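You operate a simulated robot arm through the tools that you are given. There is no shell and no other tool.

The job below is to be done with a simulated robot arm. You get a single attempt, and the scene is never put back.

JOB
Oil the chain by hand until it shows dark, then shut the drip.
Fine: feeder switch off first, blue lever to HAND, green lever open, wind the red wheel; blue lever back to MOTOR.

Only the result counts: the job must be done as asked and must still hold three seconds after the hand-in. Knocking over, shifting, dropping, spilling or breaking anything else fails it.

ROBOT AND FRAMES
A 6-joint arm with a two-finger gripper, fixed in place. Base frame: the origin is at the foot of the arm, x ahead of it, y to its left, z up. Lengths are in m, angles in rad, forces in N, time in s.
Its first joint turns from -2.897 to 2.897 rad. Payload 2.45 kg.
The tool frame sits at the grasp point between the pads (the TCP): z along the fingers, y along the line on which they close. The tips reach 0.02 m beyond it. Largest opening 0.14 m; the body of the gripper starts 0.168 m behind the TCP.
Orientation is that of the tool frame in the base frame, as a unit quaternion [w, x, y, z]. With the fingers straight down and closing along the base's y, the tool's x points along the base's -x, its y along +y and its z along -z.

CONTROLS
- The arm moves only by the tool apply_moves. Its argument "rows" is a list of rows, each an object (a shift or turn left out is 0, a gripper value left out holds the last) with "xyz": the shift along the base's x, y, z in units of 50 mm (1.0 is 50 mm), a list of three; "rot": the turn, a rotation vector about the base's x, y, z in units of 5 degrees (1.0 is 5 degrees), a list of three; "claw": the opening in per cent of the stroke, from 0 (shut) to 100 (fully open). In form: [{"xyz": [tx, ty, tz], "rot": [wx, wy, wz], "claw": claw}, ...]. A call has 1 to 20 rows; each row shifts and turns the commanded pose from where the row before left it. A call with a number of a shift or a turn outside -1 to 1 is refused whole. Each row takes 0.2 s and may step no farther than 0.05 m and 0.15 rad from the row before; otherwise, or with a gripper value out of range, the whole call is refused. A pose out of reach is approached as far as the arm can. The call stops where the force on the tool passes 90 N (or 10 N more than at its start, if that is more) or the arm is blocked; 0.2 s more then pass. The fingers move at their own pace (about 0.045 m/s each) and stop on an object; they squeeze with about 36 N. The grip force told is the motor's: it shows also when the fingers shut on nothing. Time passes only in rows, and 0.2 s behind the last, so rows that do not move let the fingers close. The reply holds the time, the measured pose of the TCP, the force on the tool along the base axes, the opening and the grip force, in the units named above and with some noise, with the torque about the TCP (base axes, N m) and any sound that the robot's microphone picked up.
- Cameras (640 x 400 px; columns grow to the right, rows downward): "scene" is fixed at [0.0503, 0.6513, 1.2016]; the picture's right is [-0.12, -0.99, 0.00], its down [-0.18, 0.02, -0.98] and it looks along [0.98, -0.12, -0.18] (base axes); focal length 268 px, centre (320, 200). "wrist" rides on the gripper at [0.078, 0.011, -0.209] in the tool frame; the picture's right is [-0.14, 0.99, 0.00], its down [-0.92, -0.13, -0.37] and it looks along [-0.36, -0.05, 0.93] (tool axes); focal length 280 px, centre (320, 200). There is no depth. A picture from a camera that has moved, and an enlarged one, comes with that camera's place and axes in the base frame and with its lens.
- camera(camera): a new picture of that camera. No time passes.
- zoom(camera, box): a new picture of the part [left, top, right, bottom] of that camera's present view, enlarged. No time passes.
- job_done(): hands the job in; it is judged then, once.

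Places have to be worked out from the pictures, the camera data and where the tool is seen. Open the gripper and draw the arm clear of the work before you hand the job in, unless the task says otherwise.

The tools are called after ">>>" as a command line: name --argument value ..., lists and objects as JSON in quotes. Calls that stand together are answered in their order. apply_moves: Moves the arm, as the interface text tells. Its arguments: {"type":"object","properties":{"rows":{"type":"array","items":{"type":"object","properties":{"xyz":{"type":"array","items":{"type":"number"}},"rot":{"type":"array","items":{"type":"number"}},"claw":{"type":"number"}}}}},"required":["rows"]} The other tools are called the same way: camera (camera) takes a picture; zoom (camera, box) takes an enlarged picture of a part of a camera's view; job_done () hands the job in.

At the start:

```text
clock: 0.0
tool_pos: [0.7358, 0.2357, 1.2651]
tcp_rot: [0.0, 0.0, 1.0, 0.0]
wrist_force: [0.2, 0.0, -0.8]
ft_torque: [-0.01, 0.03, 0.0]
grip_width: 0.1398
finger_force: 0.0
```

scene: 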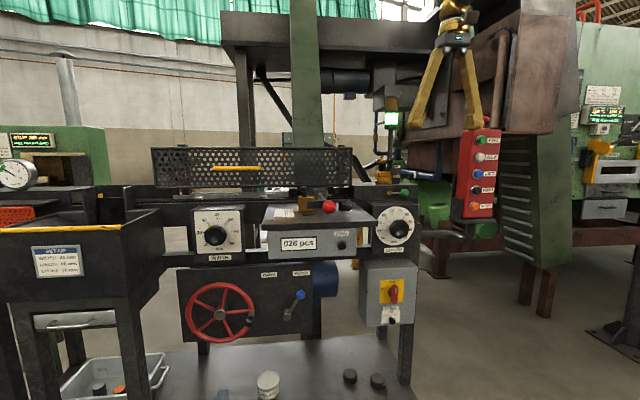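
wrist: 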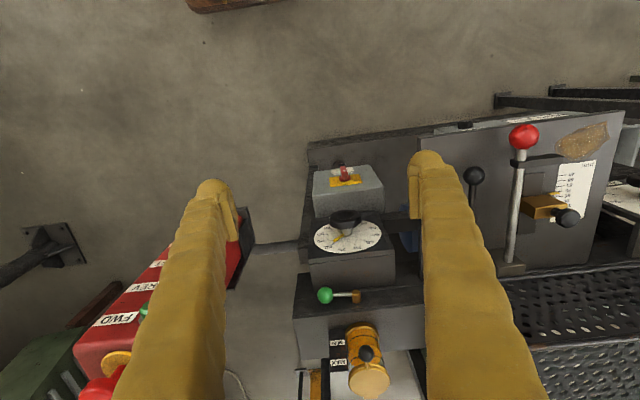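

I start by looking closely at the scene: the machine with switch, wheel, blue lever, and green lever. I'll zoom into the parts.

>>> zoom --camera "scene" --box '[170, 250, 330, 350]'

>>> zoom --camera "scene" --box '[340, 240, 440, 340]'

>>> zoom --camera "scene" --box '[340, 130, 440, 250]'

>>> zoom --camera "scene" --box '[180, 140, 360, 260]'

>>> zoom --camera "wrist" --box '[280, 130, 440, 400]'

```text
4.00 times, centred on (250, 300) of scene
camera zoom: at [0.0503, 0.6513, 1.2016], right [-0.12, -0.99, 0.0], down [-0.18, 0.02, -0.98], along [0.98, -0.12, -0.18], focal length 1071 px, centre (600, -200)
```

zoom: 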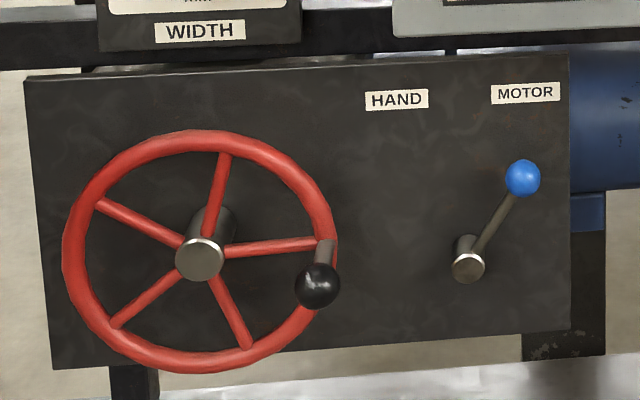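

```text
4.00 times, centred on (390, 290) of scene
camera zoom: at [0.0503, 0.6513, 1.2016], right [-0.12, -0.99, 0.0], down [-0.18, 0.02, -0.98], along [0.98, -0.12, -0.18], focal length 1071 px, centre (40, -160)
```

zoom: 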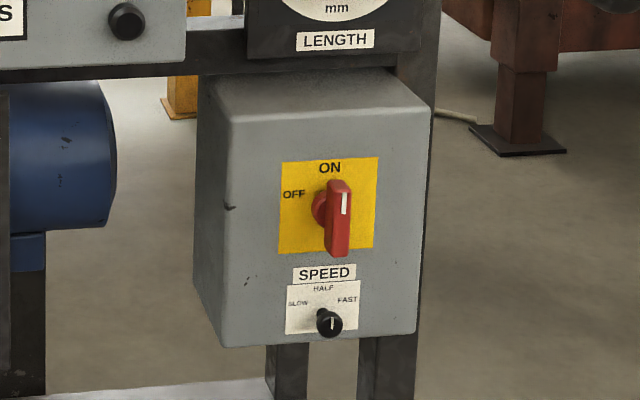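

```text
3.33 times, centred on (390, 190) of scene
camera zoom: at [0.0503, 0.6513, 1.2016], right [-0.12, -0.99, 0.0], down [-0.18, 0.02, -0.98], along [0.98, -0.12, -0.18], focal length 893 px, centre (87, 233)
```

zoom: 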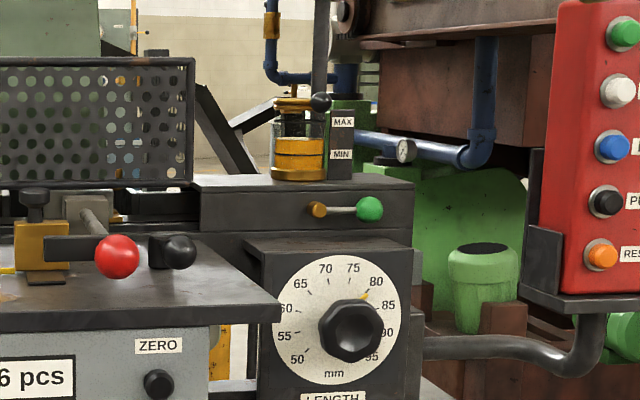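

```text
3.33 times, centred on (270, 200) of scene
camera zoom: at [0.0503, 0.6513, 1.2016], right [-0.12, -0.99, 0.0], down [-0.18, 0.02, -0.98], along [0.98, -0.12, -0.18], focal length 893 px, centre (487, 200)
```

zoom: 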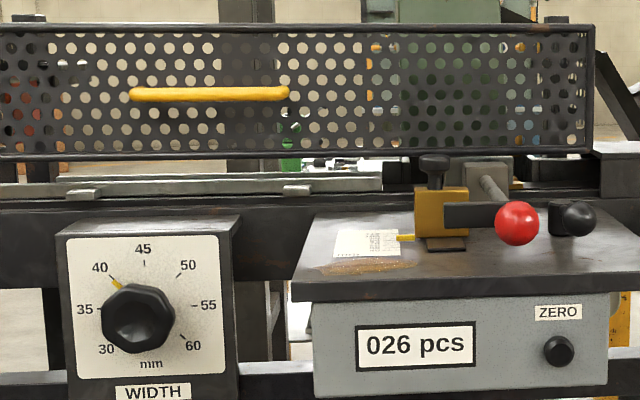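

```text
1.48 times, centred on (360, 265) of wrist
camera zoom: at [0.6566, 0.2475, 1.4753], right [0.14, 0.99, 0.0], down [0.92, -0.13, 0.37], along [0.36, -0.05, -0.93], focal length 415 px, centre (261, 104)
```

zoom: 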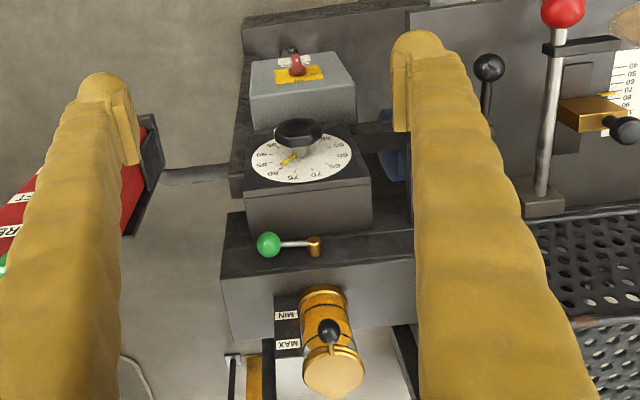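

The switch triangulates to about (0.88, 0.29, 0.71). I'll zoom further on the green lever/oil cup and around the wheel, and look for the chain.

>>> zoom --camera "scene" --box '[410, 150, 474, 210]'

>>> zoom --camera "scene" --box '[385, 150, 425, 210]'

>>> zoom --camera "wrist" --box '[290, 270, 420, 400]'

>>> zoom --camera "wrist" --box '[430, 80, 640, 400]'

>>> zoom --camera "scene" --box '[0, 100, 240, 400]'

>>> zoom --camera "scene" --box '[200, 330, 420, 400]'

```text
6.67 times, centred on (442, 180) of scene
camera zoom: at [0.0503, 0.6513, 1.2016], right [-0.12, -0.99, 0.0], down [-0.18, 0.02, -0.98], along [0.98, -0.12, -0.18], focal length 1786 px, centre (-493, 333)
```

zoom: 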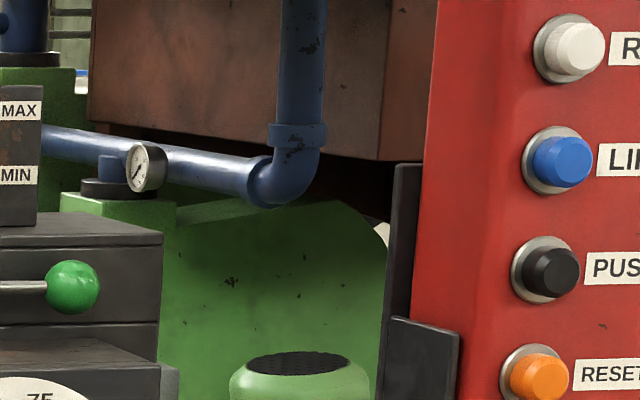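

```text
6.67 times, centred on (405, 180) of scene
camera zoom: at [0.0503, 0.6513, 1.2016], right [-0.12, -0.99, 0.0], down [-0.18, 0.02, -0.98], along [0.98, -0.12, -0.18], focal length 1786 px, centre (-247, 333)
```

zoom: 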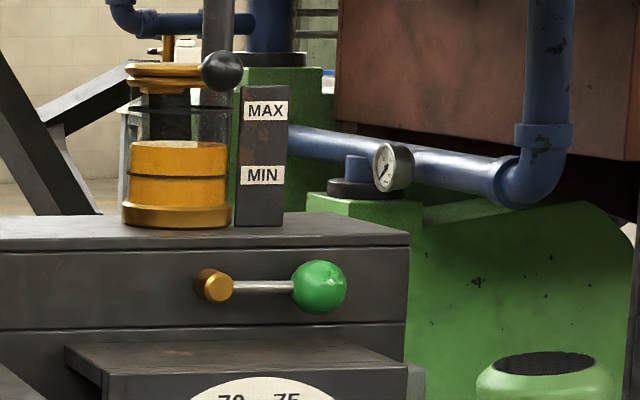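

```text
3.08 times, centred on (355, 335) of wrist
camera zoom: at [0.6566, 0.2475, 1.4753], right [0.14, 0.99, 0.0], down [0.92, -0.13, 0.37], along [0.36, -0.05, -0.93], focal length 863 px, centre (212, -215)
```

zoom: 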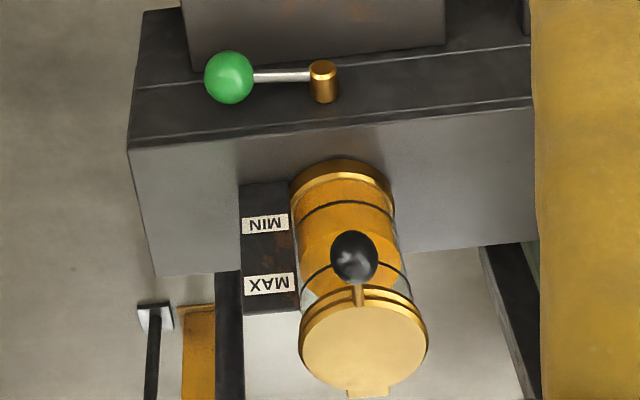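

```text
1.25 times, centred on (535, 240) of wrist
camera zoom: at [0.6566, 0.2475, 1.4753], right [0.14, 0.99, 0.0], down [0.92, -0.13, 0.37], along [0.36, -0.05, -0.93], focal length 350 px, centre (51, 150)
```

zoom: 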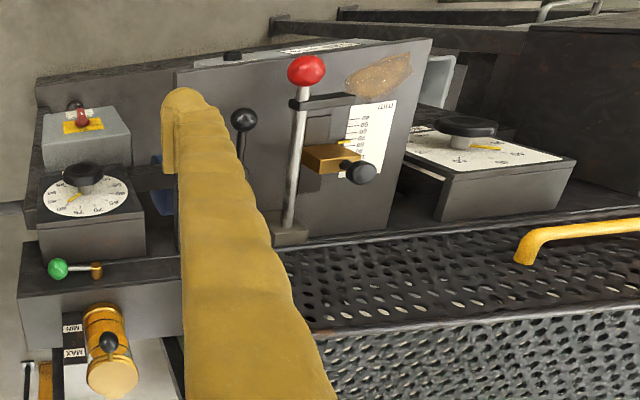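

```text
1.33 times, centred on (120, 250) of scene
camera zoom: at [0.0503, 0.6513, 1.2016], right [-0.12, -0.99, 0.0], down [-0.18, 0.02, -0.98], along [0.98, -0.12, -0.18], focal length 357 px, centre (587, 133)
```

zoom: 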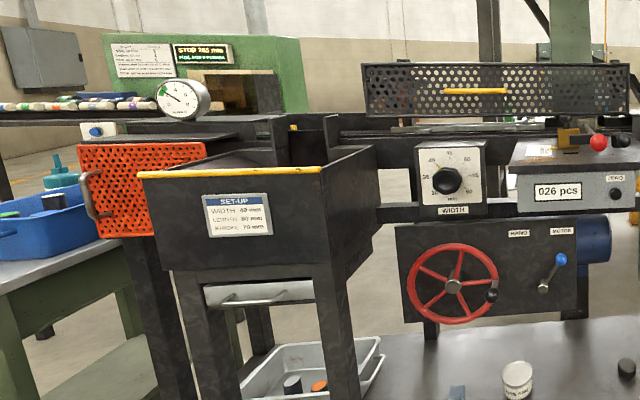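

```text
2.91 times, centred on (310, 365) of scene
camera zoom: at [0.0503, 0.6513, 1.2016], right [-0.12, -0.99, 0.0], down [-0.18, 0.02, -0.98], along [0.98, -0.12, -0.18], focal length 779 px, centre (349, -280)
```

zoom: 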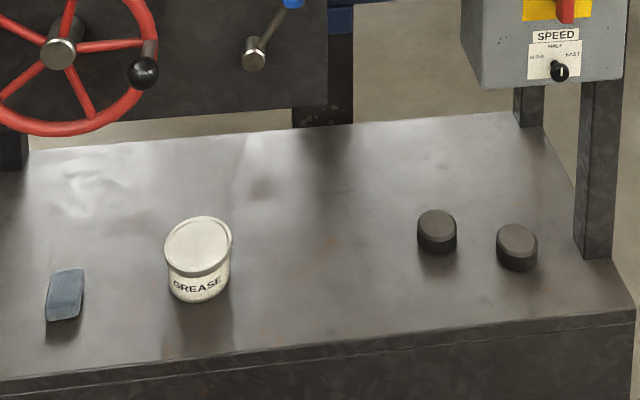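

The green knob triangulates to about (1.018, 0.207, 1.043), with its pivot at y≈0.27. Next I pull back, swing left and tilt the tool 45° forward, so the wrist camera can see the wheel and lever panel.

>>> apply_moves --rows '[{"xyz": [-0.6, 0, 0], "rot": [0, -1, 0], "claw": 50}, {"xyz": [-0.6, 0, 0], "rot": [0, -1, 0]}, {"xyz": [-0.5, 0.4, -0.2], "rot": [0, -1, 0]}, {"xyz": [-0.5, 0.5, -0.3], "rot": [0, -1, 0]}, {"xyz": [-0.4, 0.6, -0.3], "rot": [0, -1, 0]}, {"xyz": [-0.4, 0.7, -0.3], "rot": [0, -1, 0]}, {"xyz": [-0.4, 0.7, -0.3], "rot": [0, -1, 0]}, {"xyz": [-0.3, 0.7, -0.4], "rot": [0, -1, 0]}, {"xyz": [0, 0.7, -0.5], "rot": [0, -1, 0]}, {"xyz": [0, 0, 0]}]'

```text
clock: 2.2
tool_pos: [0.5496, 0.4507, 1.1494]
tcp_rot: [0.384, 0.0, 0.923, 0.0]
wrist_force: [-0.8, 1.0, -0.2]
ft_torque: [0.02, 0.0, 0.02]
grip_width: 0.0701
finger_force: 0.1
```

The arm followed the commands. Next I take views from here.

>>> camera --camera "wrist"

>>> camera --camera "scene"

```text
taken
camera wrist: at [0.3469, 0.4625, 1.2434], right [0.1, 0.99, 0.1], down [0.39, -0.13, 0.91], along [0.92, -0.05, -0.4], focal length 280 px, centre (320, 200)
```

wrist: 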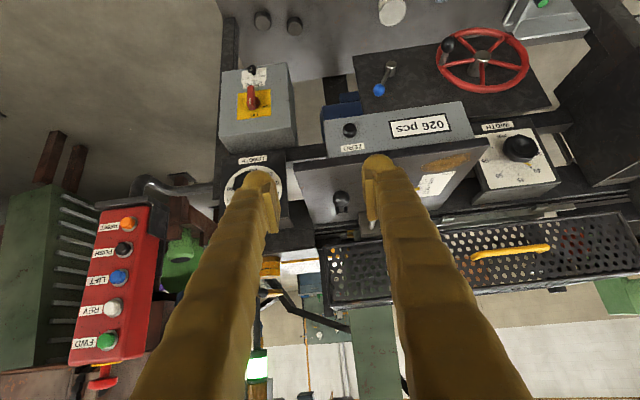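

```text
taken
```

scene: 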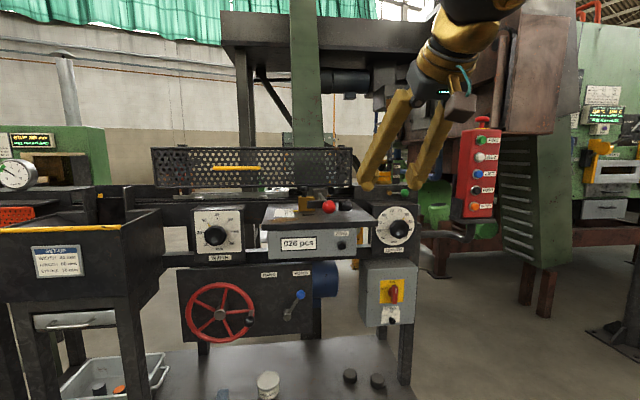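

The wrist image (upside down) shows the wheel and the blue lever. I'll zoom to triangulate them accurately.

>>> zoom --camera "wrist" --box '[340, 10, 560, 130]'

>>> zoom --camera "wrist" --box '[210, 50, 310, 150]'

>>> zoom --camera "wrist" --box '[400, 180, 640, 340]'

>>> zoom --camera "wrist" --box '[250, 220, 410, 360]'

```text
2.91 times, centred on (450, 70) of wrist
camera zoom: at [0.3469, 0.4625, 1.2434], right [0.1, 0.99, 0.1], down [0.39, -0.13, 0.91], along [0.92, -0.05, -0.4], focal length 816 px, centre (-58, 578)
```

zoom: 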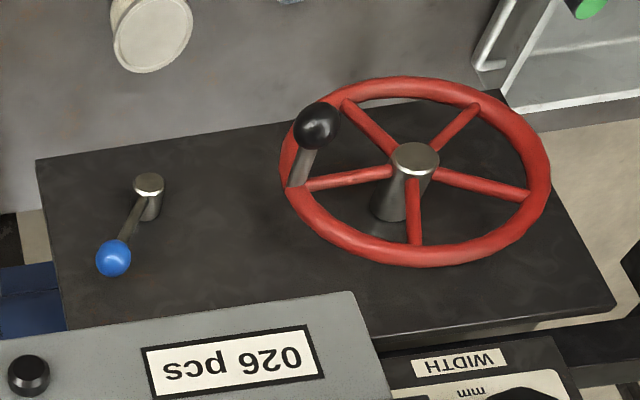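

```text
4.00 times, centred on (260, 100) of wrist
camera zoom: at [0.3469, 0.4625, 1.2434], right [0.1, 0.99, 0.1], down [0.39, -0.13, 0.91], along [0.92, -0.05, -0.4], focal length 1122 px, centre (560, 600)
```

zoom: 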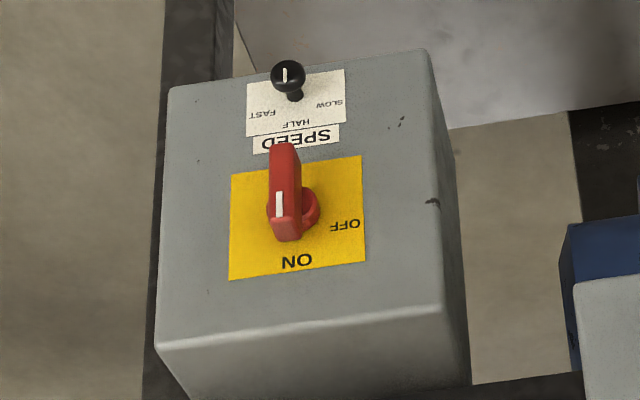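

```text
2.50 times, centred on (520, 260) of wrist
camera zoom: at [0.3469, 0.4625, 1.2434], right [0.1, 0.99, 0.1], down [0.39, -0.13, 0.91], along [0.92, -0.05, -0.4], focal length 701 px, centre (-180, 50)
```

zoom: 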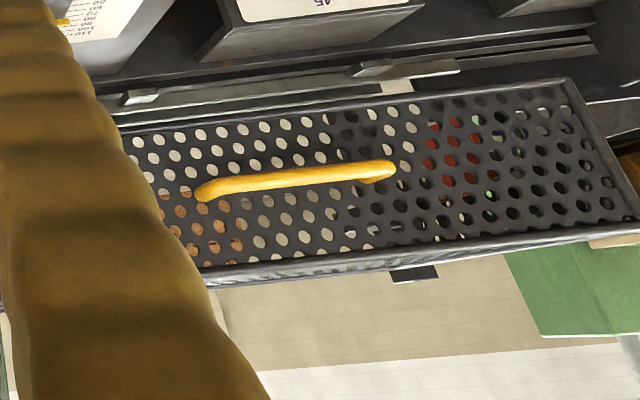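

```text
2.86 times, centred on (330, 290) of wrist
camera zoom: at [0.3469, 0.4625, 1.2434], right [0.1, 0.99, 0.1], down [0.39, -0.13, 0.91], along [0.92, -0.05, -0.4], focal length 801 px, centre (291, -57)
```

zoom: 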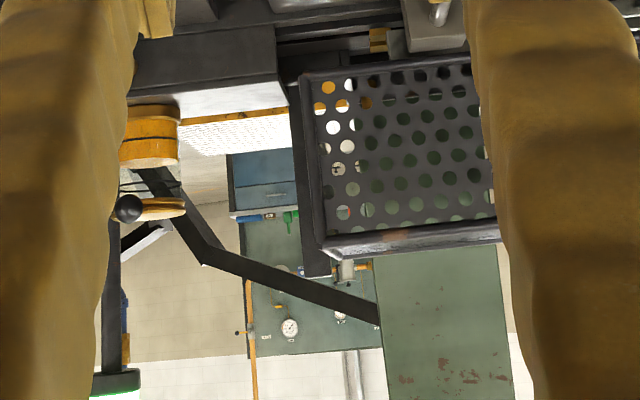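

Triangulated so far:
- Blue ball about (0.910, 0.613, 0.713), pivot (0.921, 0.662, 0.622)
- Wheel hub (0.906, 0.886, 0.658), crank knob about (0.841, 0.778, 0.672), radius about 0.109

I still need to find the chain, so I'm zooming on the guard and the area below the oil cup.

>>> zoom --camera "scene" --box '[150, 140, 260, 200]'

>>> zoom --camera "scene" --box '[250, 140, 360, 200]'

>>> zoom --camera "scene" --box '[340, 180, 430, 260]'

>>> zoom --camera "scene" --box '[100, 170, 260, 260]'

```text
5.82 times, centred on (205, 170) of scene
camera zoom: at [0.0503, 0.6513, 1.2016], right [-0.12, -0.99, 0.0], down [-0.18, 0.02, -0.98], along [0.98, -0.12, -0.18], focal length 1558 px, centre (989, 374)
```

zoom: 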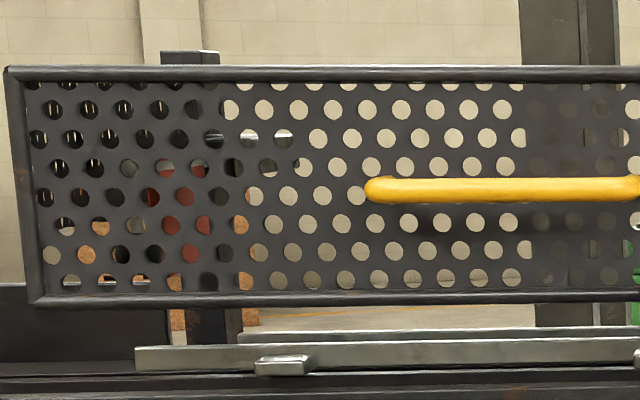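

```text
5.82 times, centred on (305, 170) of scene
camera zoom: at [0.0503, 0.6513, 1.2016], right [-0.12, -0.99, 0.0], down [-0.18, 0.02, -0.98], along [0.98, -0.12, -0.18], focal length 1558 px, centre (407, 374)
```

zoom: 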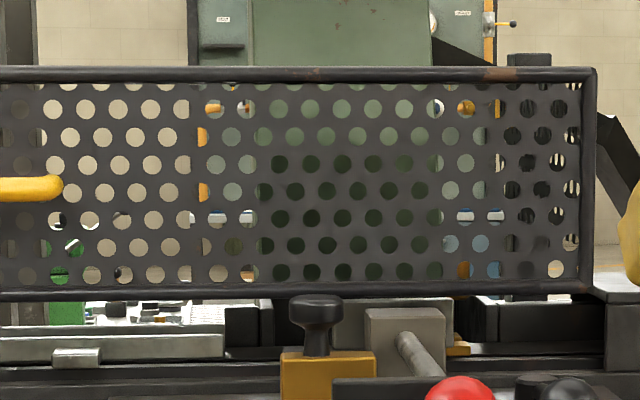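

```text
5.00 times, centred on (385, 220) of scene
camera zoom: at [0.0503, 0.6513, 1.2016], right [-0.12, -0.99, 0.0], down [-0.18, 0.02, -0.98], along [0.98, -0.12, -0.18], focal length 1339 px, centre (-5, 100)
```

zoom: 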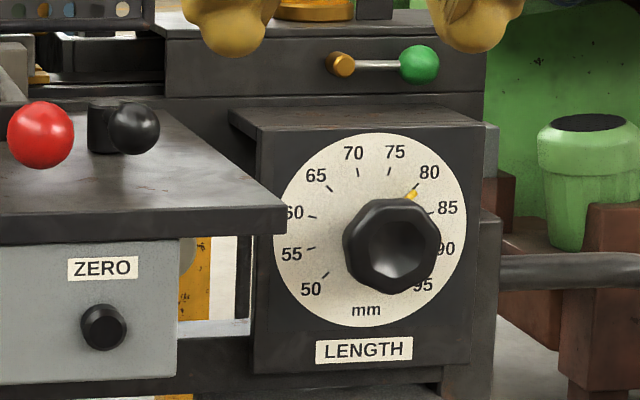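

```text
4.00 times, centred on (180, 215) of scene
camera zoom: at [0.0503, 0.6513, 1.2016], right [-0.12, -0.99, 0.0], down [-0.18, 0.02, -0.98], along [0.98, -0.12, -0.18], focal length 1071 px, centre (880, 140)
```

zoom: 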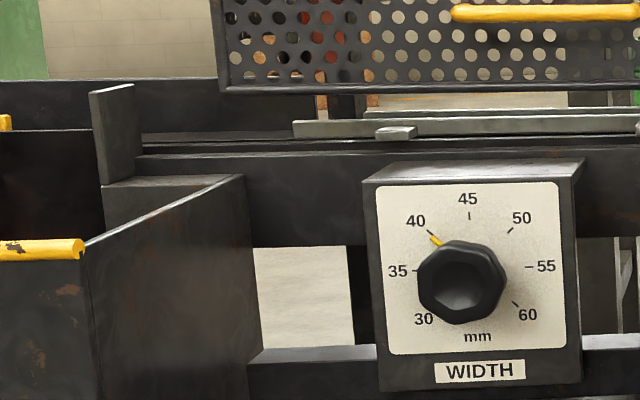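

No chain is visible from the front. I'll raise the arm and look down over the top and behind the guard.

>>> apply_moves --rows '[{"xyz": [0, 0.1, 0.8], "rot": [0, 0.5, 0]}, {"xyz": [0, 0.1, 0.8], "rot": [0, 0.5, 0]}, {"xyz": [0.3, 0.1, 0.8], "rot": [0, 0.5, 0]}, {"xyz": [0.5, 0.1, 0.8], "rot": [0, 0.5, 0]}, {"xyz": [0.7, 0.1, 0.7], "rot": [0, 0.5, 0]}, {"xyz": [0.8, 0.1, 0.5], "rot": [0, 0.5, 0]}, {"xyz": [0.8, 0.2, 0.3], "rot": [0, 0.5, 0]}, {"xyz": [0.8, 0.2, 0.3], "rot": [0, 0.5, 0]}, {"xyz": [0.8, 0.2, 0], "rot": [0, 0.5, 0]}]'

>>> camera --camera "wrist"

```text
clock: 4.2
tool_pos: [0.7852, 0.5108, 1.4028]
tcp_rot: [0.194, 0.0, 0.981, 0.0]
wrist_force: [-1.2, -0.1, 0.8]
ft_torque: [0.07, -0.01, 0.04]
grip_width: 0.0699
finger_force: 0.0
```

```text
taken
camera wrist: at [0.6325, 0.5221, 1.5661], right [0.13, 0.99, 0.05], down [0.71, -0.13, 0.69], along [0.69, -0.05, -0.72], focal length 280 px, centre (320, 200)
```

wrist: 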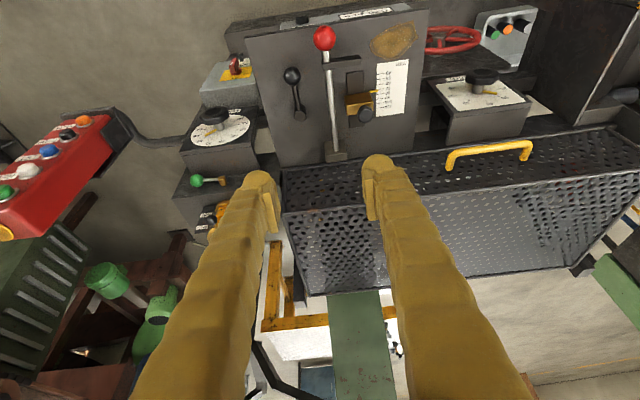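

The guard has a perforated top. I zoom through it for signs of the chain.

>>> zoom --camera "wrist" --box '[270, 130, 400, 230]'

>>> zoom --camera "wrist" --box '[390, 110, 640, 260]'

>>> zoom --camera "wrist" --box '[160, 50, 300, 250]'

>>> zoom --camera "wrist" --box '[400, 0, 640, 140]'

```text
4.00 times, centred on (335, 180) of wrist
camera zoom: at [0.6325, 0.5221, 1.5661], right [0.13, 0.99, 0.05], down [0.71, -0.13, 0.69], along [0.69, -0.05, -0.72], focal length 1122 px, centre (260, 280)
```

zoom: 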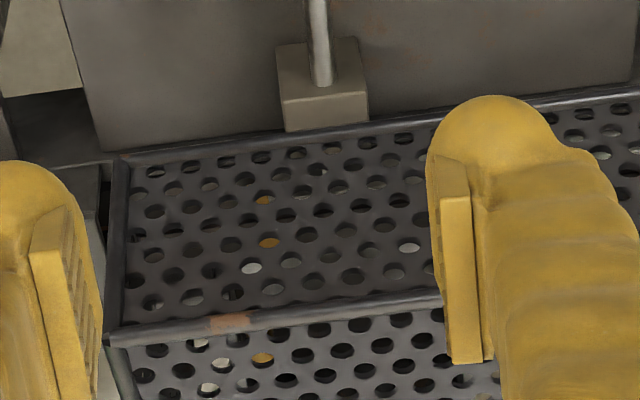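

```text
2.56 times, centred on (515, 185) of wrist
camera zoom: at [0.6325, 0.5221, 1.5661], right [0.13, 0.99, 0.05], down [0.71, -0.13, 0.69], along [0.69, -0.05, -0.72], focal length 718 px, centre (-179, 238)
```

zoom: 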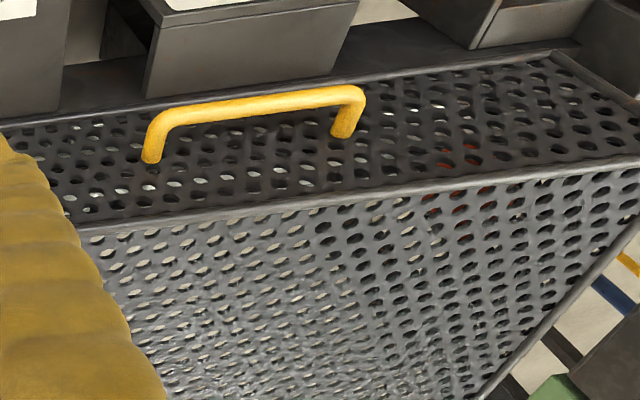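

```text
2.00 times, centred on (230, 150) of wrist
camera zoom: at [0.6325, 0.5221, 1.5661], right [0.13, 0.99, 0.05], down [0.71, -0.13, 0.69], along [0.69, -0.05, -0.72], focal length 561 px, centre (500, 300)
```

zoom: 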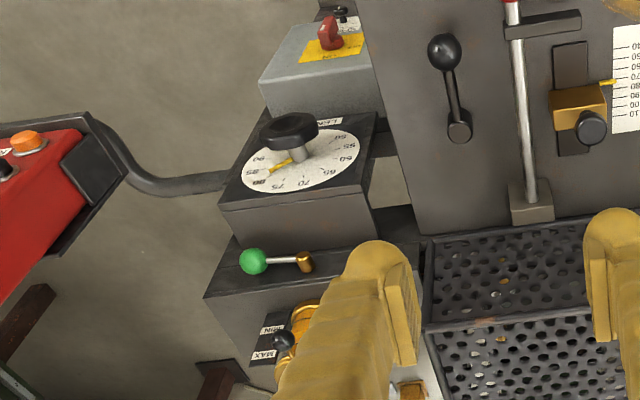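

```text
2.67 times, centred on (520, 70) of wrist
camera zoom: at [0.6325, 0.5221, 1.5661], right [0.13, 0.99, 0.05], down [0.71, -0.13, 0.69], along [0.69, -0.05, -0.72], focal length 748 px, centre (-213, 547)
```

zoom: 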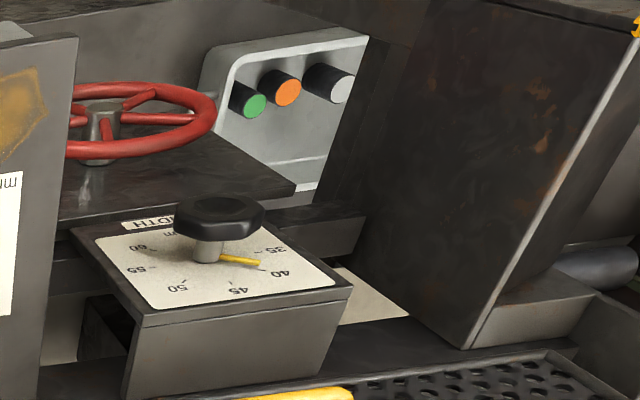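

Something red and dark shows through the guard's left end at about (1.08, 1.03, 1.12), inside the guard. I'll magnify that area further from the scene camera.

>>> zoom --camera "scene" --box '[148, 145, 208, 200]'

>>> zoom --camera "scene" --box '[320, 145, 364, 200]'

>>> zoom --camera "scene" --box '[130, 185, 290, 215]'

>>> zoom --camera "wrist" --box '[520, 110, 640, 210]'

```text
7.27 times, centred on (178, 172) of scene
camera zoom: at [0.0503, 0.6513, 1.2016], right [-0.12, -0.99, 0.0], down [-0.18, 0.02, -0.98], along [0.98, -0.12, -0.18], focal length 1948 px, centre (1353, 400)
```

zoom: 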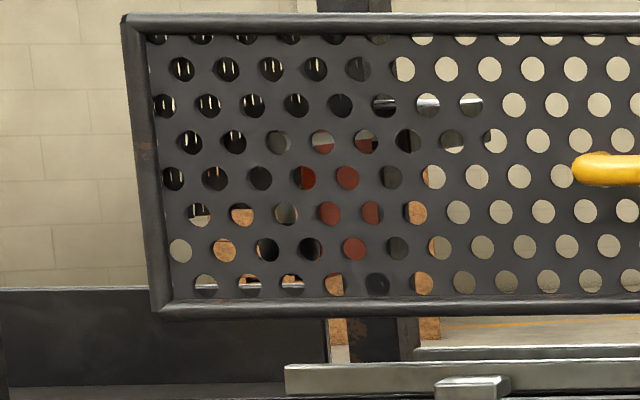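

```text
7.27 times, centred on (342, 172) of scene
camera zoom: at [0.0503, 0.6513, 1.2016], right [-0.12, -0.99, 0.0], down [-0.18, 0.02, -0.98], along [0.98, -0.12, -0.18], focal length 1948 px, centre (160, 400)
```

zoom: 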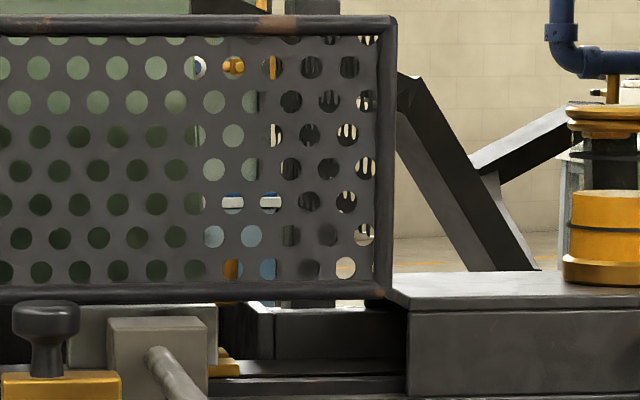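

```text
4.00 times, centred on (210, 200) of scene
camera zoom: at [0.0503, 0.6513, 1.2016], right [-0.12, -0.99, 0.0], down [-0.18, 0.02, -0.98], along [0.98, -0.12, -0.18], focal length 1071 px, centre (760, 200)
```

zoom: 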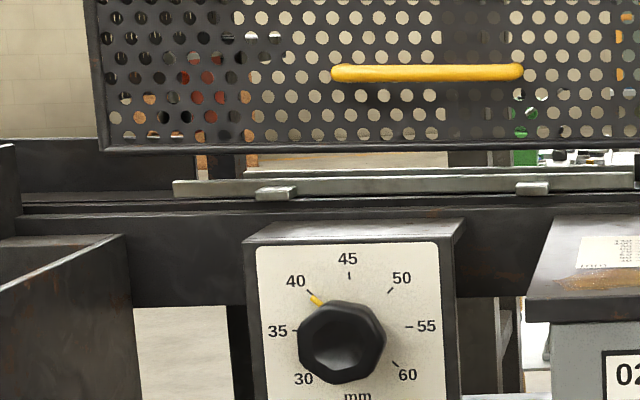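

```text
4.00 times, centred on (580, 160) of wrist
camera zoom: at [0.6325, 0.5221, 1.5661], right [0.13, 0.99, 0.05], down [0.71, -0.13, 0.69], along [0.69, -0.05, -0.72], focal length 1122 px, centre (-720, 360)
```

zoom: 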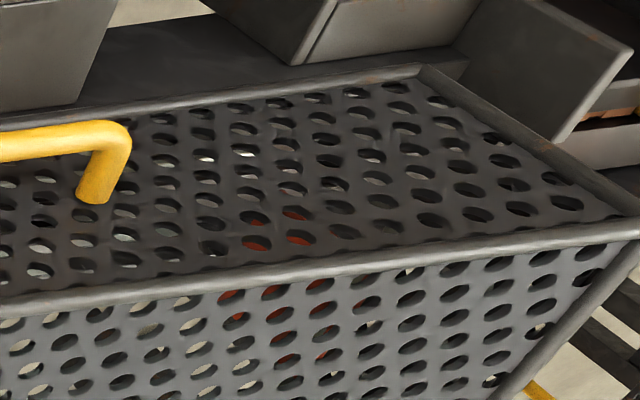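

The track rails under the guard at z≈1.04 are the likeliest place for the chain. I'll bring the camera closer, to about (0.65, 0.76, 1.29), to see into the track.

>>> apply_moves --rows '[{"xyz": [0, 0.6, 0], "rot": [0, -0.6, 0]}, {"xyz": [0, 0.6, 0], "rot": [0, -0.6, 0]}, {"xyz": [0, 0.6, -0.4], "rot": [0, -0.6, 0]}, {"xyz": [0.2, 0.6, -0.6], "rot": [0, -0.6, 0]}, {"xyz": [0.2, 0.6, -0.6], "rot": [0, -0.6, 0]}, {"xyz": [0.3, 0.6, -0.6], "rot": [0, -0.6, 0]}, {"xyz": [0.3, 0.6, -0.6], "rot": [0, -0.6, 0]}, {"xyz": [0.3, 0.6, -0.6], "rot": [0, -0.3, 0]}, {"xyz": [0, 0, -0.5], "rot": [0, 0, 0]}]'

>>> camera --camera "wrist"

>>> zoom --camera "wrist" --box '[200, 60, 440, 210]'

>>> zoom --camera "wrist" --box '[400, 60, 640, 210]'

```text
clock: 6.2
tool_pos: [0.8506, 0.7516, 1.2045]
tcp_rot: [0.383, 0.001, 0.924, 0.0]
wrist_force: [-0.5, 0.1, 0.2]
ft_torque: [0.03, 0.03, -0.02]
grip_width: 0.07
finger_force: 0.1
```

```text
taken
camera wrist: at [0.6475, 0.7626, 1.2981], right [0.1, 0.99, 0.1], down [0.39, -0.13, 0.91], along [0.92, -0.05, -0.4], focal length 280 px, centre (320, 200)
```

wrist: 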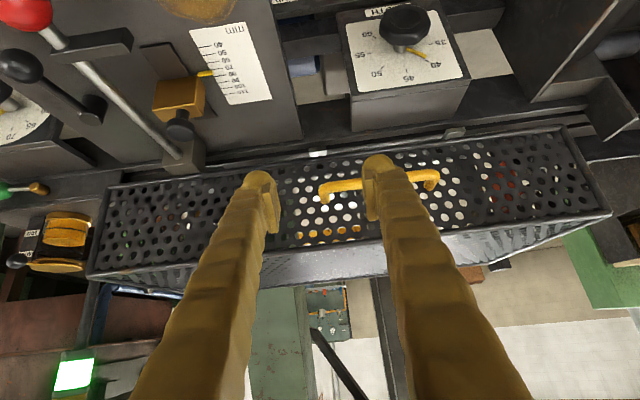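

```text
2.67 times, centred on (320, 135) of wrist
camera zoom: at [0.6475, 0.7626, 1.2981], right [0.1, 0.99, 0.1], down [0.39, -0.13, 0.91], along [0.92, -0.05, -0.4], focal length 748 px, centre (320, 373)
```

zoom: 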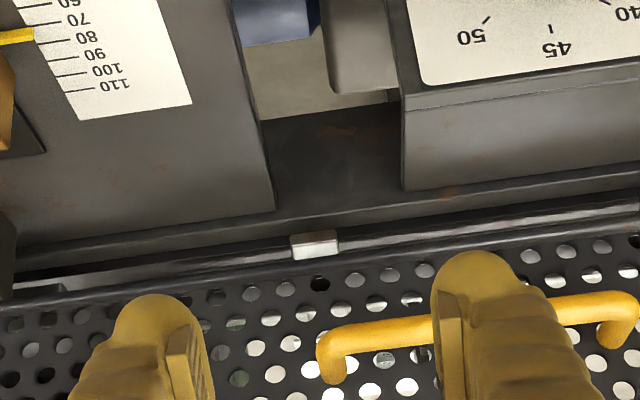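

```text
2.67 times, centred on (520, 135) of wrist
camera zoom: at [0.6475, 0.7626, 1.2981], right [0.1, 0.99, 0.1], down [0.39, -0.13, 0.91], along [0.92, -0.05, -0.4], focal length 748 px, centre (-213, 373)
```

zoom: 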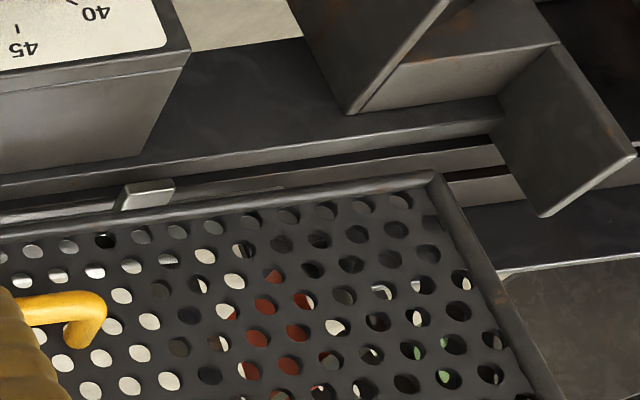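

The rails here show no chain yet. I'll look at the gap between the guard's right end and the oil-cup box, where the drip should land.

>>> apply_moves --rows '[{"xyz": [0, -0.9, 0.3], "claw": 100}, {"xyz": [0, -0.9, 0.3]}, {"xyz": [0, -0.9, 0]}, {"xyz": [0, -0.9, 0]}, {"xyz": [0, -0.9, 0]}, {"xyz": [0, -0.9, 0]}, {"xyz": [0, -0.9, 0]}, {"xyz": [0, -0.9, 0]}, {"xyz": [0, 0, 0]}]'

>>> camera --camera "wrist"

>>> zoom --camera "wrist" --box '[260, 120, 420, 240]'

>>> zoom --camera "wrist" --box '[380, 60, 620, 240]'

```text
clock: 8.2
tool_pos: [0.8517, 0.39, 1.2363]
tcp_rot: [0.382, 0.0, 0.924, 0.0]
wrist_force: [-0.6, 0.1, 1.1]
ft_torque: [0.01, 0.0, -0.01]
grip_width: 0.1398
finger_force: 0.1
```

```text
taken
camera wrist: at [0.6481, 0.4011, 1.3288], right [0.1, 0.99, 0.1], down [0.39, -0.13, 0.91], along [0.92, -0.05, -0.4], focal length 280 px, centre (320, 200)
```

wrist: 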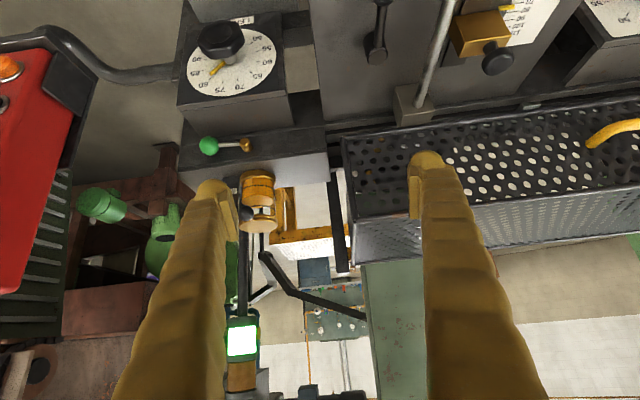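

```text
3.33 times, centred on (340, 180) of wrist
camera zoom: at [0.6481, 0.4011, 1.3288], right [0.1, 0.99, 0.1], down [0.39, -0.13, 0.91], along [0.92, -0.05, -0.4], focal length 935 px, centre (253, 267)
```

zoom: 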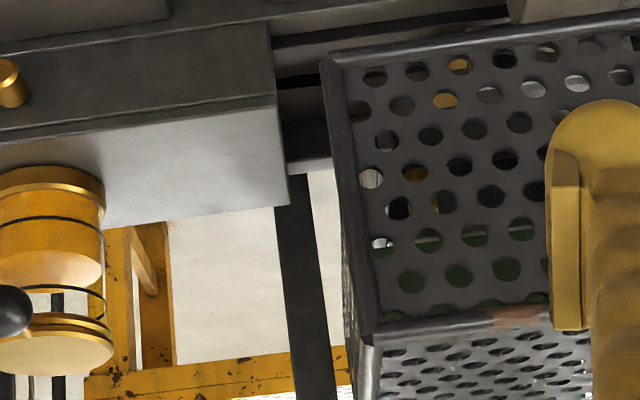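

```text
2.22 times, centred on (500, 150) of wrist
camera zoom: at [0.6481, 0.4011, 1.3288], right [0.1, 0.99, 0.1], down [0.39, -0.13, 0.91], along [0.92, -0.05, -0.4], focal length 623 px, centre (-80, 311)
```

zoom: 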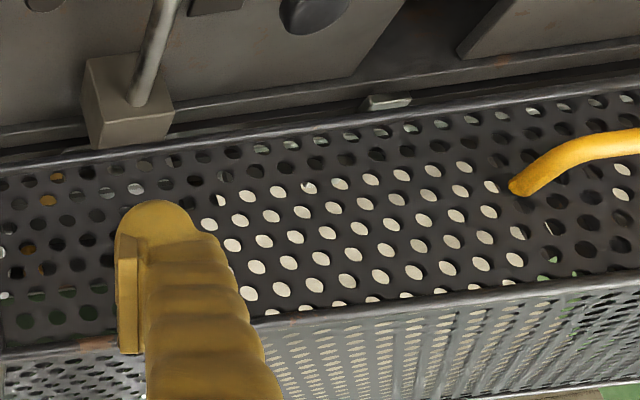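

The images are re-rendered when zoomed, so I'll magnify the dark slots along the track and near the guard's end.

>>> zoom --camera "wrist" --box '[320, 115, 380, 160]'

>>> zoom --camera "wrist" --box '[340, 130, 400, 180]'

>>> zoom --camera "scene" --box '[345, 180, 390, 210]'

>>> zoom --camera "scene" --box '[250, 180, 310, 210]'

>>> zoom --camera "scene" --box '[165, 180, 225, 215]'

>>> zoom --camera "scene" --box '[90, 180, 150, 240]'

```text
8.89 times, centred on (350, 138) of wrist
camera zoom: at [0.6481, 0.4011, 1.3288], right [0.1, 0.99, 0.1], down [0.39, -0.13, 0.91], along [0.92, -0.05, -0.4], focal length 2492 px, centre (53, 756)
```

zoom: 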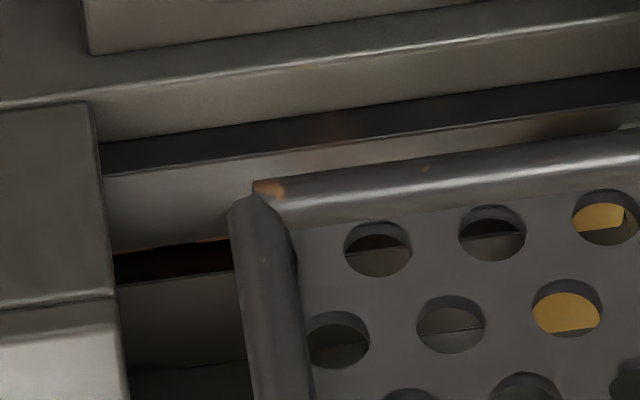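

```text
8.00 times, centred on (370, 155) of wrist
camera zoom: at [0.6481, 0.4011, 1.3288], right [0.1, 0.99, 0.1], down [0.39, -0.13, 0.91], along [0.92, -0.05, -0.4], focal length 2243 px, centre (-80, 560)
```

zoom: 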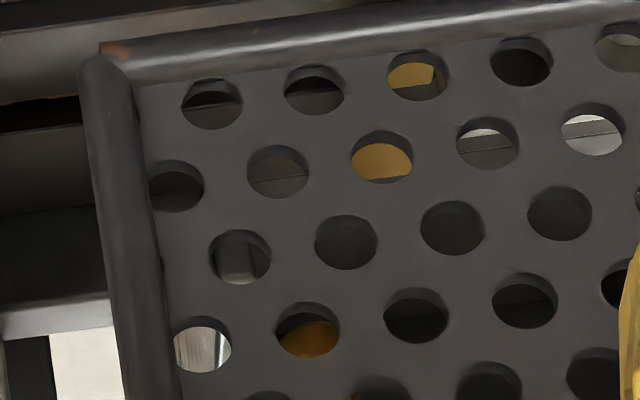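

```text
13.33 times, centred on (368, 195) of scene
camera zoom: at [0.0503, 0.6513, 1.2016], right [-0.12, -0.99, 0.0], down [-0.18, 0.02, -0.98], along [0.98, -0.12, -0.18], focal length 3572 px, centre (-313, 267)
```

zoom: 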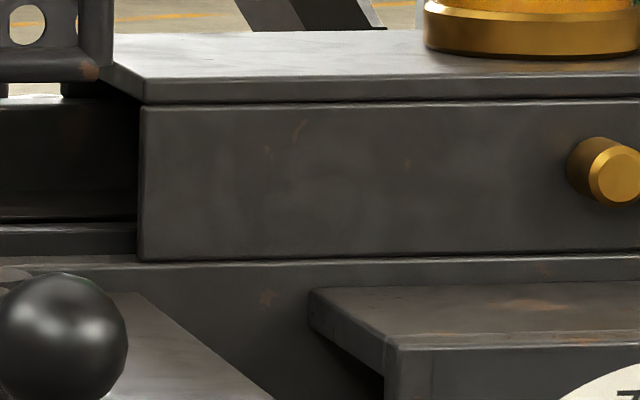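

```text
10.67 times, centred on (280, 195) of scene
camera zoom: at [0.0503, 0.6513, 1.2016], right [-0.12, -0.99, 0.0], down [-0.18, 0.02, -0.98], along [0.98, -0.12, -0.18], focal length 2857 px, centre (747, 253)
```

zoom: 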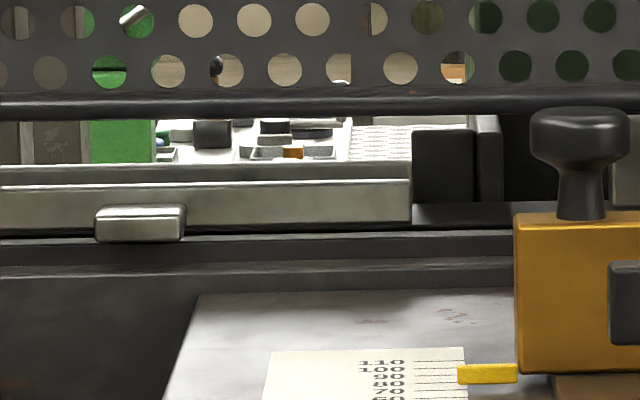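

```text
10.67 times, centred on (195, 198) of scene
camera zoom: at [0.0503, 0.6513, 1.2016], right [-0.12, -0.99, 0.0], down [-0.18, 0.02, -0.98], along [0.98, -0.12, -0.18], focal length 2857 px, centre (1653, 227)
```

zoom: 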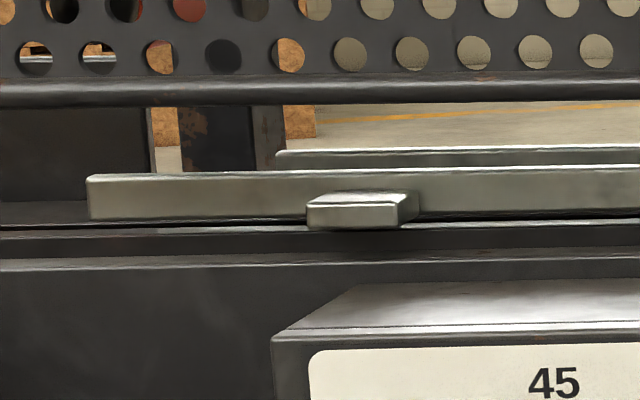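

```text
6.67 times, centred on (120, 210) of scene
camera zoom: at [0.0503, 0.6513, 1.2016], right [-0.12, -0.99, 0.0], down [-0.18, 0.02, -0.98], along [0.98, -0.12, -0.18], focal length 1786 px, centre (1653, 133)
```

zoom: 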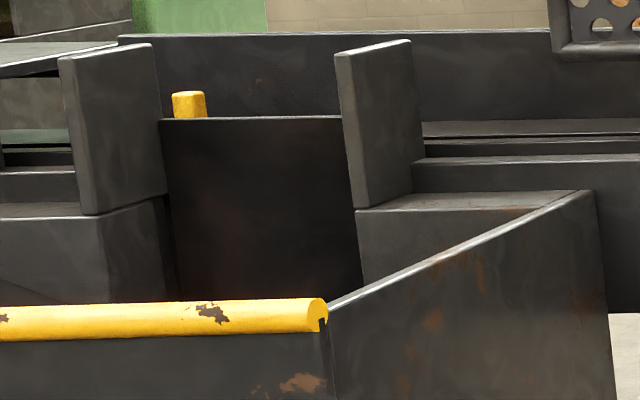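

To see into the track slot I need a steeper view. I go up and rotate the tool to point down above the guard's right end, keeping the tips above the guard top (about 1.21).

>>> apply_moves --rows '[{"xyz": [0, 0, 0.6], "rot": [0, 1, 0]}, {"xyz": [0, 0, 0.6], "rot": [0, 1, 0]}, {"xyz": [0, 0, 0.6], "rot": [0, 1, 0]}, {"xyz": [0.3, 0, 0], "rot": [0, 1, 0]}, {"xyz": [0.4, 0, 0], "rot": [0, 1, 0]}, {"xyz": [0.4, 0, 0], "rot": [0, 1, 0]}, {"xyz": [0.4, 0, 0], "rot": [0, 1, 0]}, {"xyz": [0.4, 0, 0], "rot": [0, 1, 0]}, {"xyz": [0.4, 0, -0.4], "rot": [0, 1, 0]}, {"xyz": [0.2, 0, -0.4], "rot": [0, 0, 0]}]'

>>> camera --camera "wrist"

>>> zoom --camera "wrist" --box '[250, 110, 400, 210]'

```text
clock: 10.4
tool_pos: [0.9751, 0.3905, 1.2862]
tcp_rot: [0.0, 0.0, 1.0, 0.0]
wrist_force: [0.5, 0.1, -0.2]
ft_torque: [0.02, -0.02, 0.04]
grip_width: 0.1402
finger_force: 0.1
```

```text
taken
camera wrist: at [0.8971, 0.4026, 1.4953], right [0.14, 0.99, 0.0], down [0.92, -0.13, 0.37], along [0.36, -0.05, -0.93], focal length 280 px, centre (320, 200)
```

wrist: 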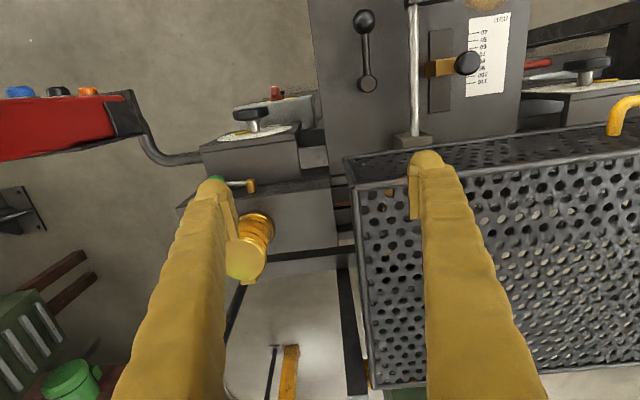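

```text
4.00 times, centred on (325, 160) of wrist
camera zoom: at [0.8971, 0.4026, 1.4953], right [0.14, 0.99, 0.0], down [0.92, -0.13, 0.37], along [0.36, -0.05, -0.93], focal length 1122 px, centre (300, 360)
```

zoom: 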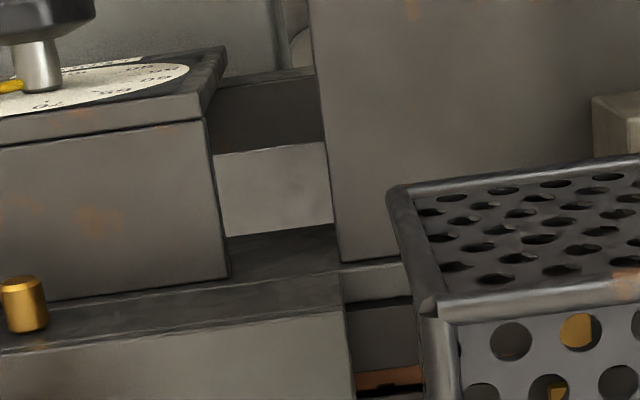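

A rusty-orange strip with dark marks appears in the slot, probably the dry chain. Zooming in on it.

>>> zoom --camera "wrist" --box '[325, 190, 375, 240]'

>>> zoom --camera "wrist" --box '[320, 150, 420, 250]'

```text
8.00 times, centred on (350, 215) of wrist
camera zoom: at [0.8971, 0.4026, 1.4953], right [0.14, 0.99, 0.0], down [0.92, -0.13, 0.37], along [0.36, -0.05, -0.93], focal length 2243 px, centre (80, 80)
```

zoom: 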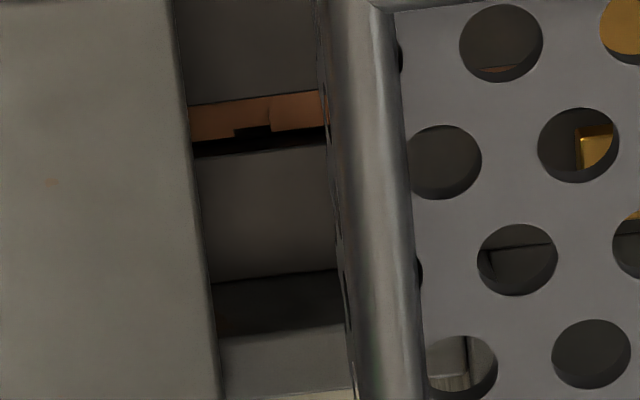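

```text
4.00 times, centred on (370, 200) of wrist
camera zoom: at [0.8971, 0.4026, 1.4953], right [0.14, 0.99, 0.0], down [0.92, -0.13, 0.37], along [0.36, -0.05, -0.93], focal length 1122 px, centre (120, 200)
```

zoom: 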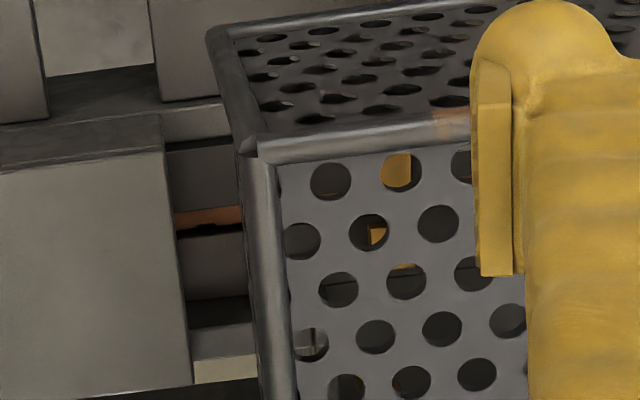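

The chain shows as a rusty strip in the slot between oil box and guard, so that's my inspection window, viewed from TCP (0.975, 0.39, 1.286). Now to the feeder switch: back away from the machine, turn the tool horizontal (+x), and drop in front of the switch.

>>> apply_moves --rows '[{"xyz": [-0.6, 0, 0], "rot": [0, -0.5, 0]}, {"xyz": [-0.6, -0.2, 0], "rot": [0, -1, 0]}, {"xyz": [-0.6, -0.2, 0], "rot": [0, -1, 0]}, {"xyz": [-0.6, -0.2, 0], "rot": [0, -1, 0]}, {"xyz": [-0.6, -0.2, 0], "rot": [0, -1, 0]}, {"xyz": [-0.6, -0.2, 0], "rot": [0, -1, 0], "claw": 40}, {"xyz": [-0.6, -0.2, 0], "rot": [0, -1, 0]}, {"xyz": [-0.6, -0.2, 0], "rot": [0, -1, 0]}, {"xyz": [-0.6, -0.2, 0], "rot": [0, -1, 0]}, {"xyz": [-0.5, -0.2, -0.3], "rot": [0, -1, 0]}, {"xyz": [0, -0.2, -0.7], "rot": [0, -1, 0]}, {"xyz": [0, 0, -0.9], "rot": [0, -1, 0]}, {"xyz": [0, 0, -0.9], "rot": [0, -1, 0]}, {"xyz": [0, 0, -0.9], "rot": [0, -1, 0]}, {"xyz": [0, 0, -0.9], "rot": [0, -1, 0]}, {"xyz": [0, 0, -0.9], "rot": [0, -1, 0]}, {"xyz": [0, 0, -0.9], "rot": [0, -1, 0]}, {"xyz": [0, 0, -0.9], "rot": [0, -1, 0]}, {"xyz": [0, 0, 0], "rot": [0, -0.5, 0]}, {"xyz": [0, 0, 0]}]'

>>> camera --camera "wrist"

>>> camera --camera "scene"

```text
clock: 14.6
tool_pos: [0.6903, 0.309, 0.985]
tcp_rot: [0.696, -0.019, 0.717, -0.024]
wrist_force: [0.7, -0.3, 0.1]
ft_torque: [0.01, 0.01, 0.0]
grip_width: 0.0558
finger_force: 0.1
out of reach, approached as far as the arm can: row 17, 18, 19
```

```text
taken
camera wrist: at [0.4787, 0.3181, 0.9137], right [0.01, 1.0, 0.08], down [-0.34, -0.07, 0.94], along [0.94, -0.04, 0.34], focal length 280 px, centre (320, 200)
```

wrist: 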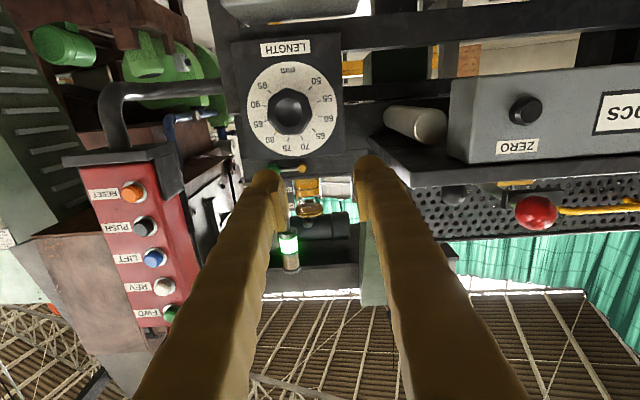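

```text
taken
```

scene: 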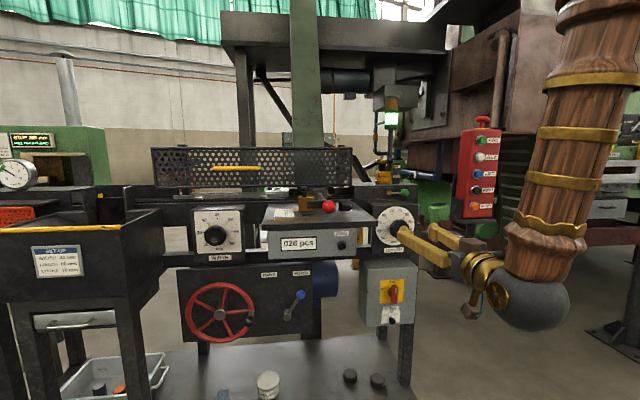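

The arm hit a close-in reach limit (wrist too near the base). I'll move outward in x to about 0.80, which frees it, and check the resulting pose.

>>> apply_moves --rows '[{"xyz": [0.6, 0, 0]}, {"xyz": [0.6, 0, 0]}, {"xyz": [0.6, 0, 0]}, {"xyz": [0.4, 0, 0]}, {"xyz": [0, 0, 0]}]'

```text
clock: 15.8
tool_pos: [0.8006, 0.3088, 0.9853]
tcp_rot: [0.698, -0.015, 0.715, -0.02]
wrist_force: [0.4, -0.5, 0.3]
ft_torque: [0.01, -0.02, 0.02]
grip_width: 0.0559
finger_force: 0.1
```

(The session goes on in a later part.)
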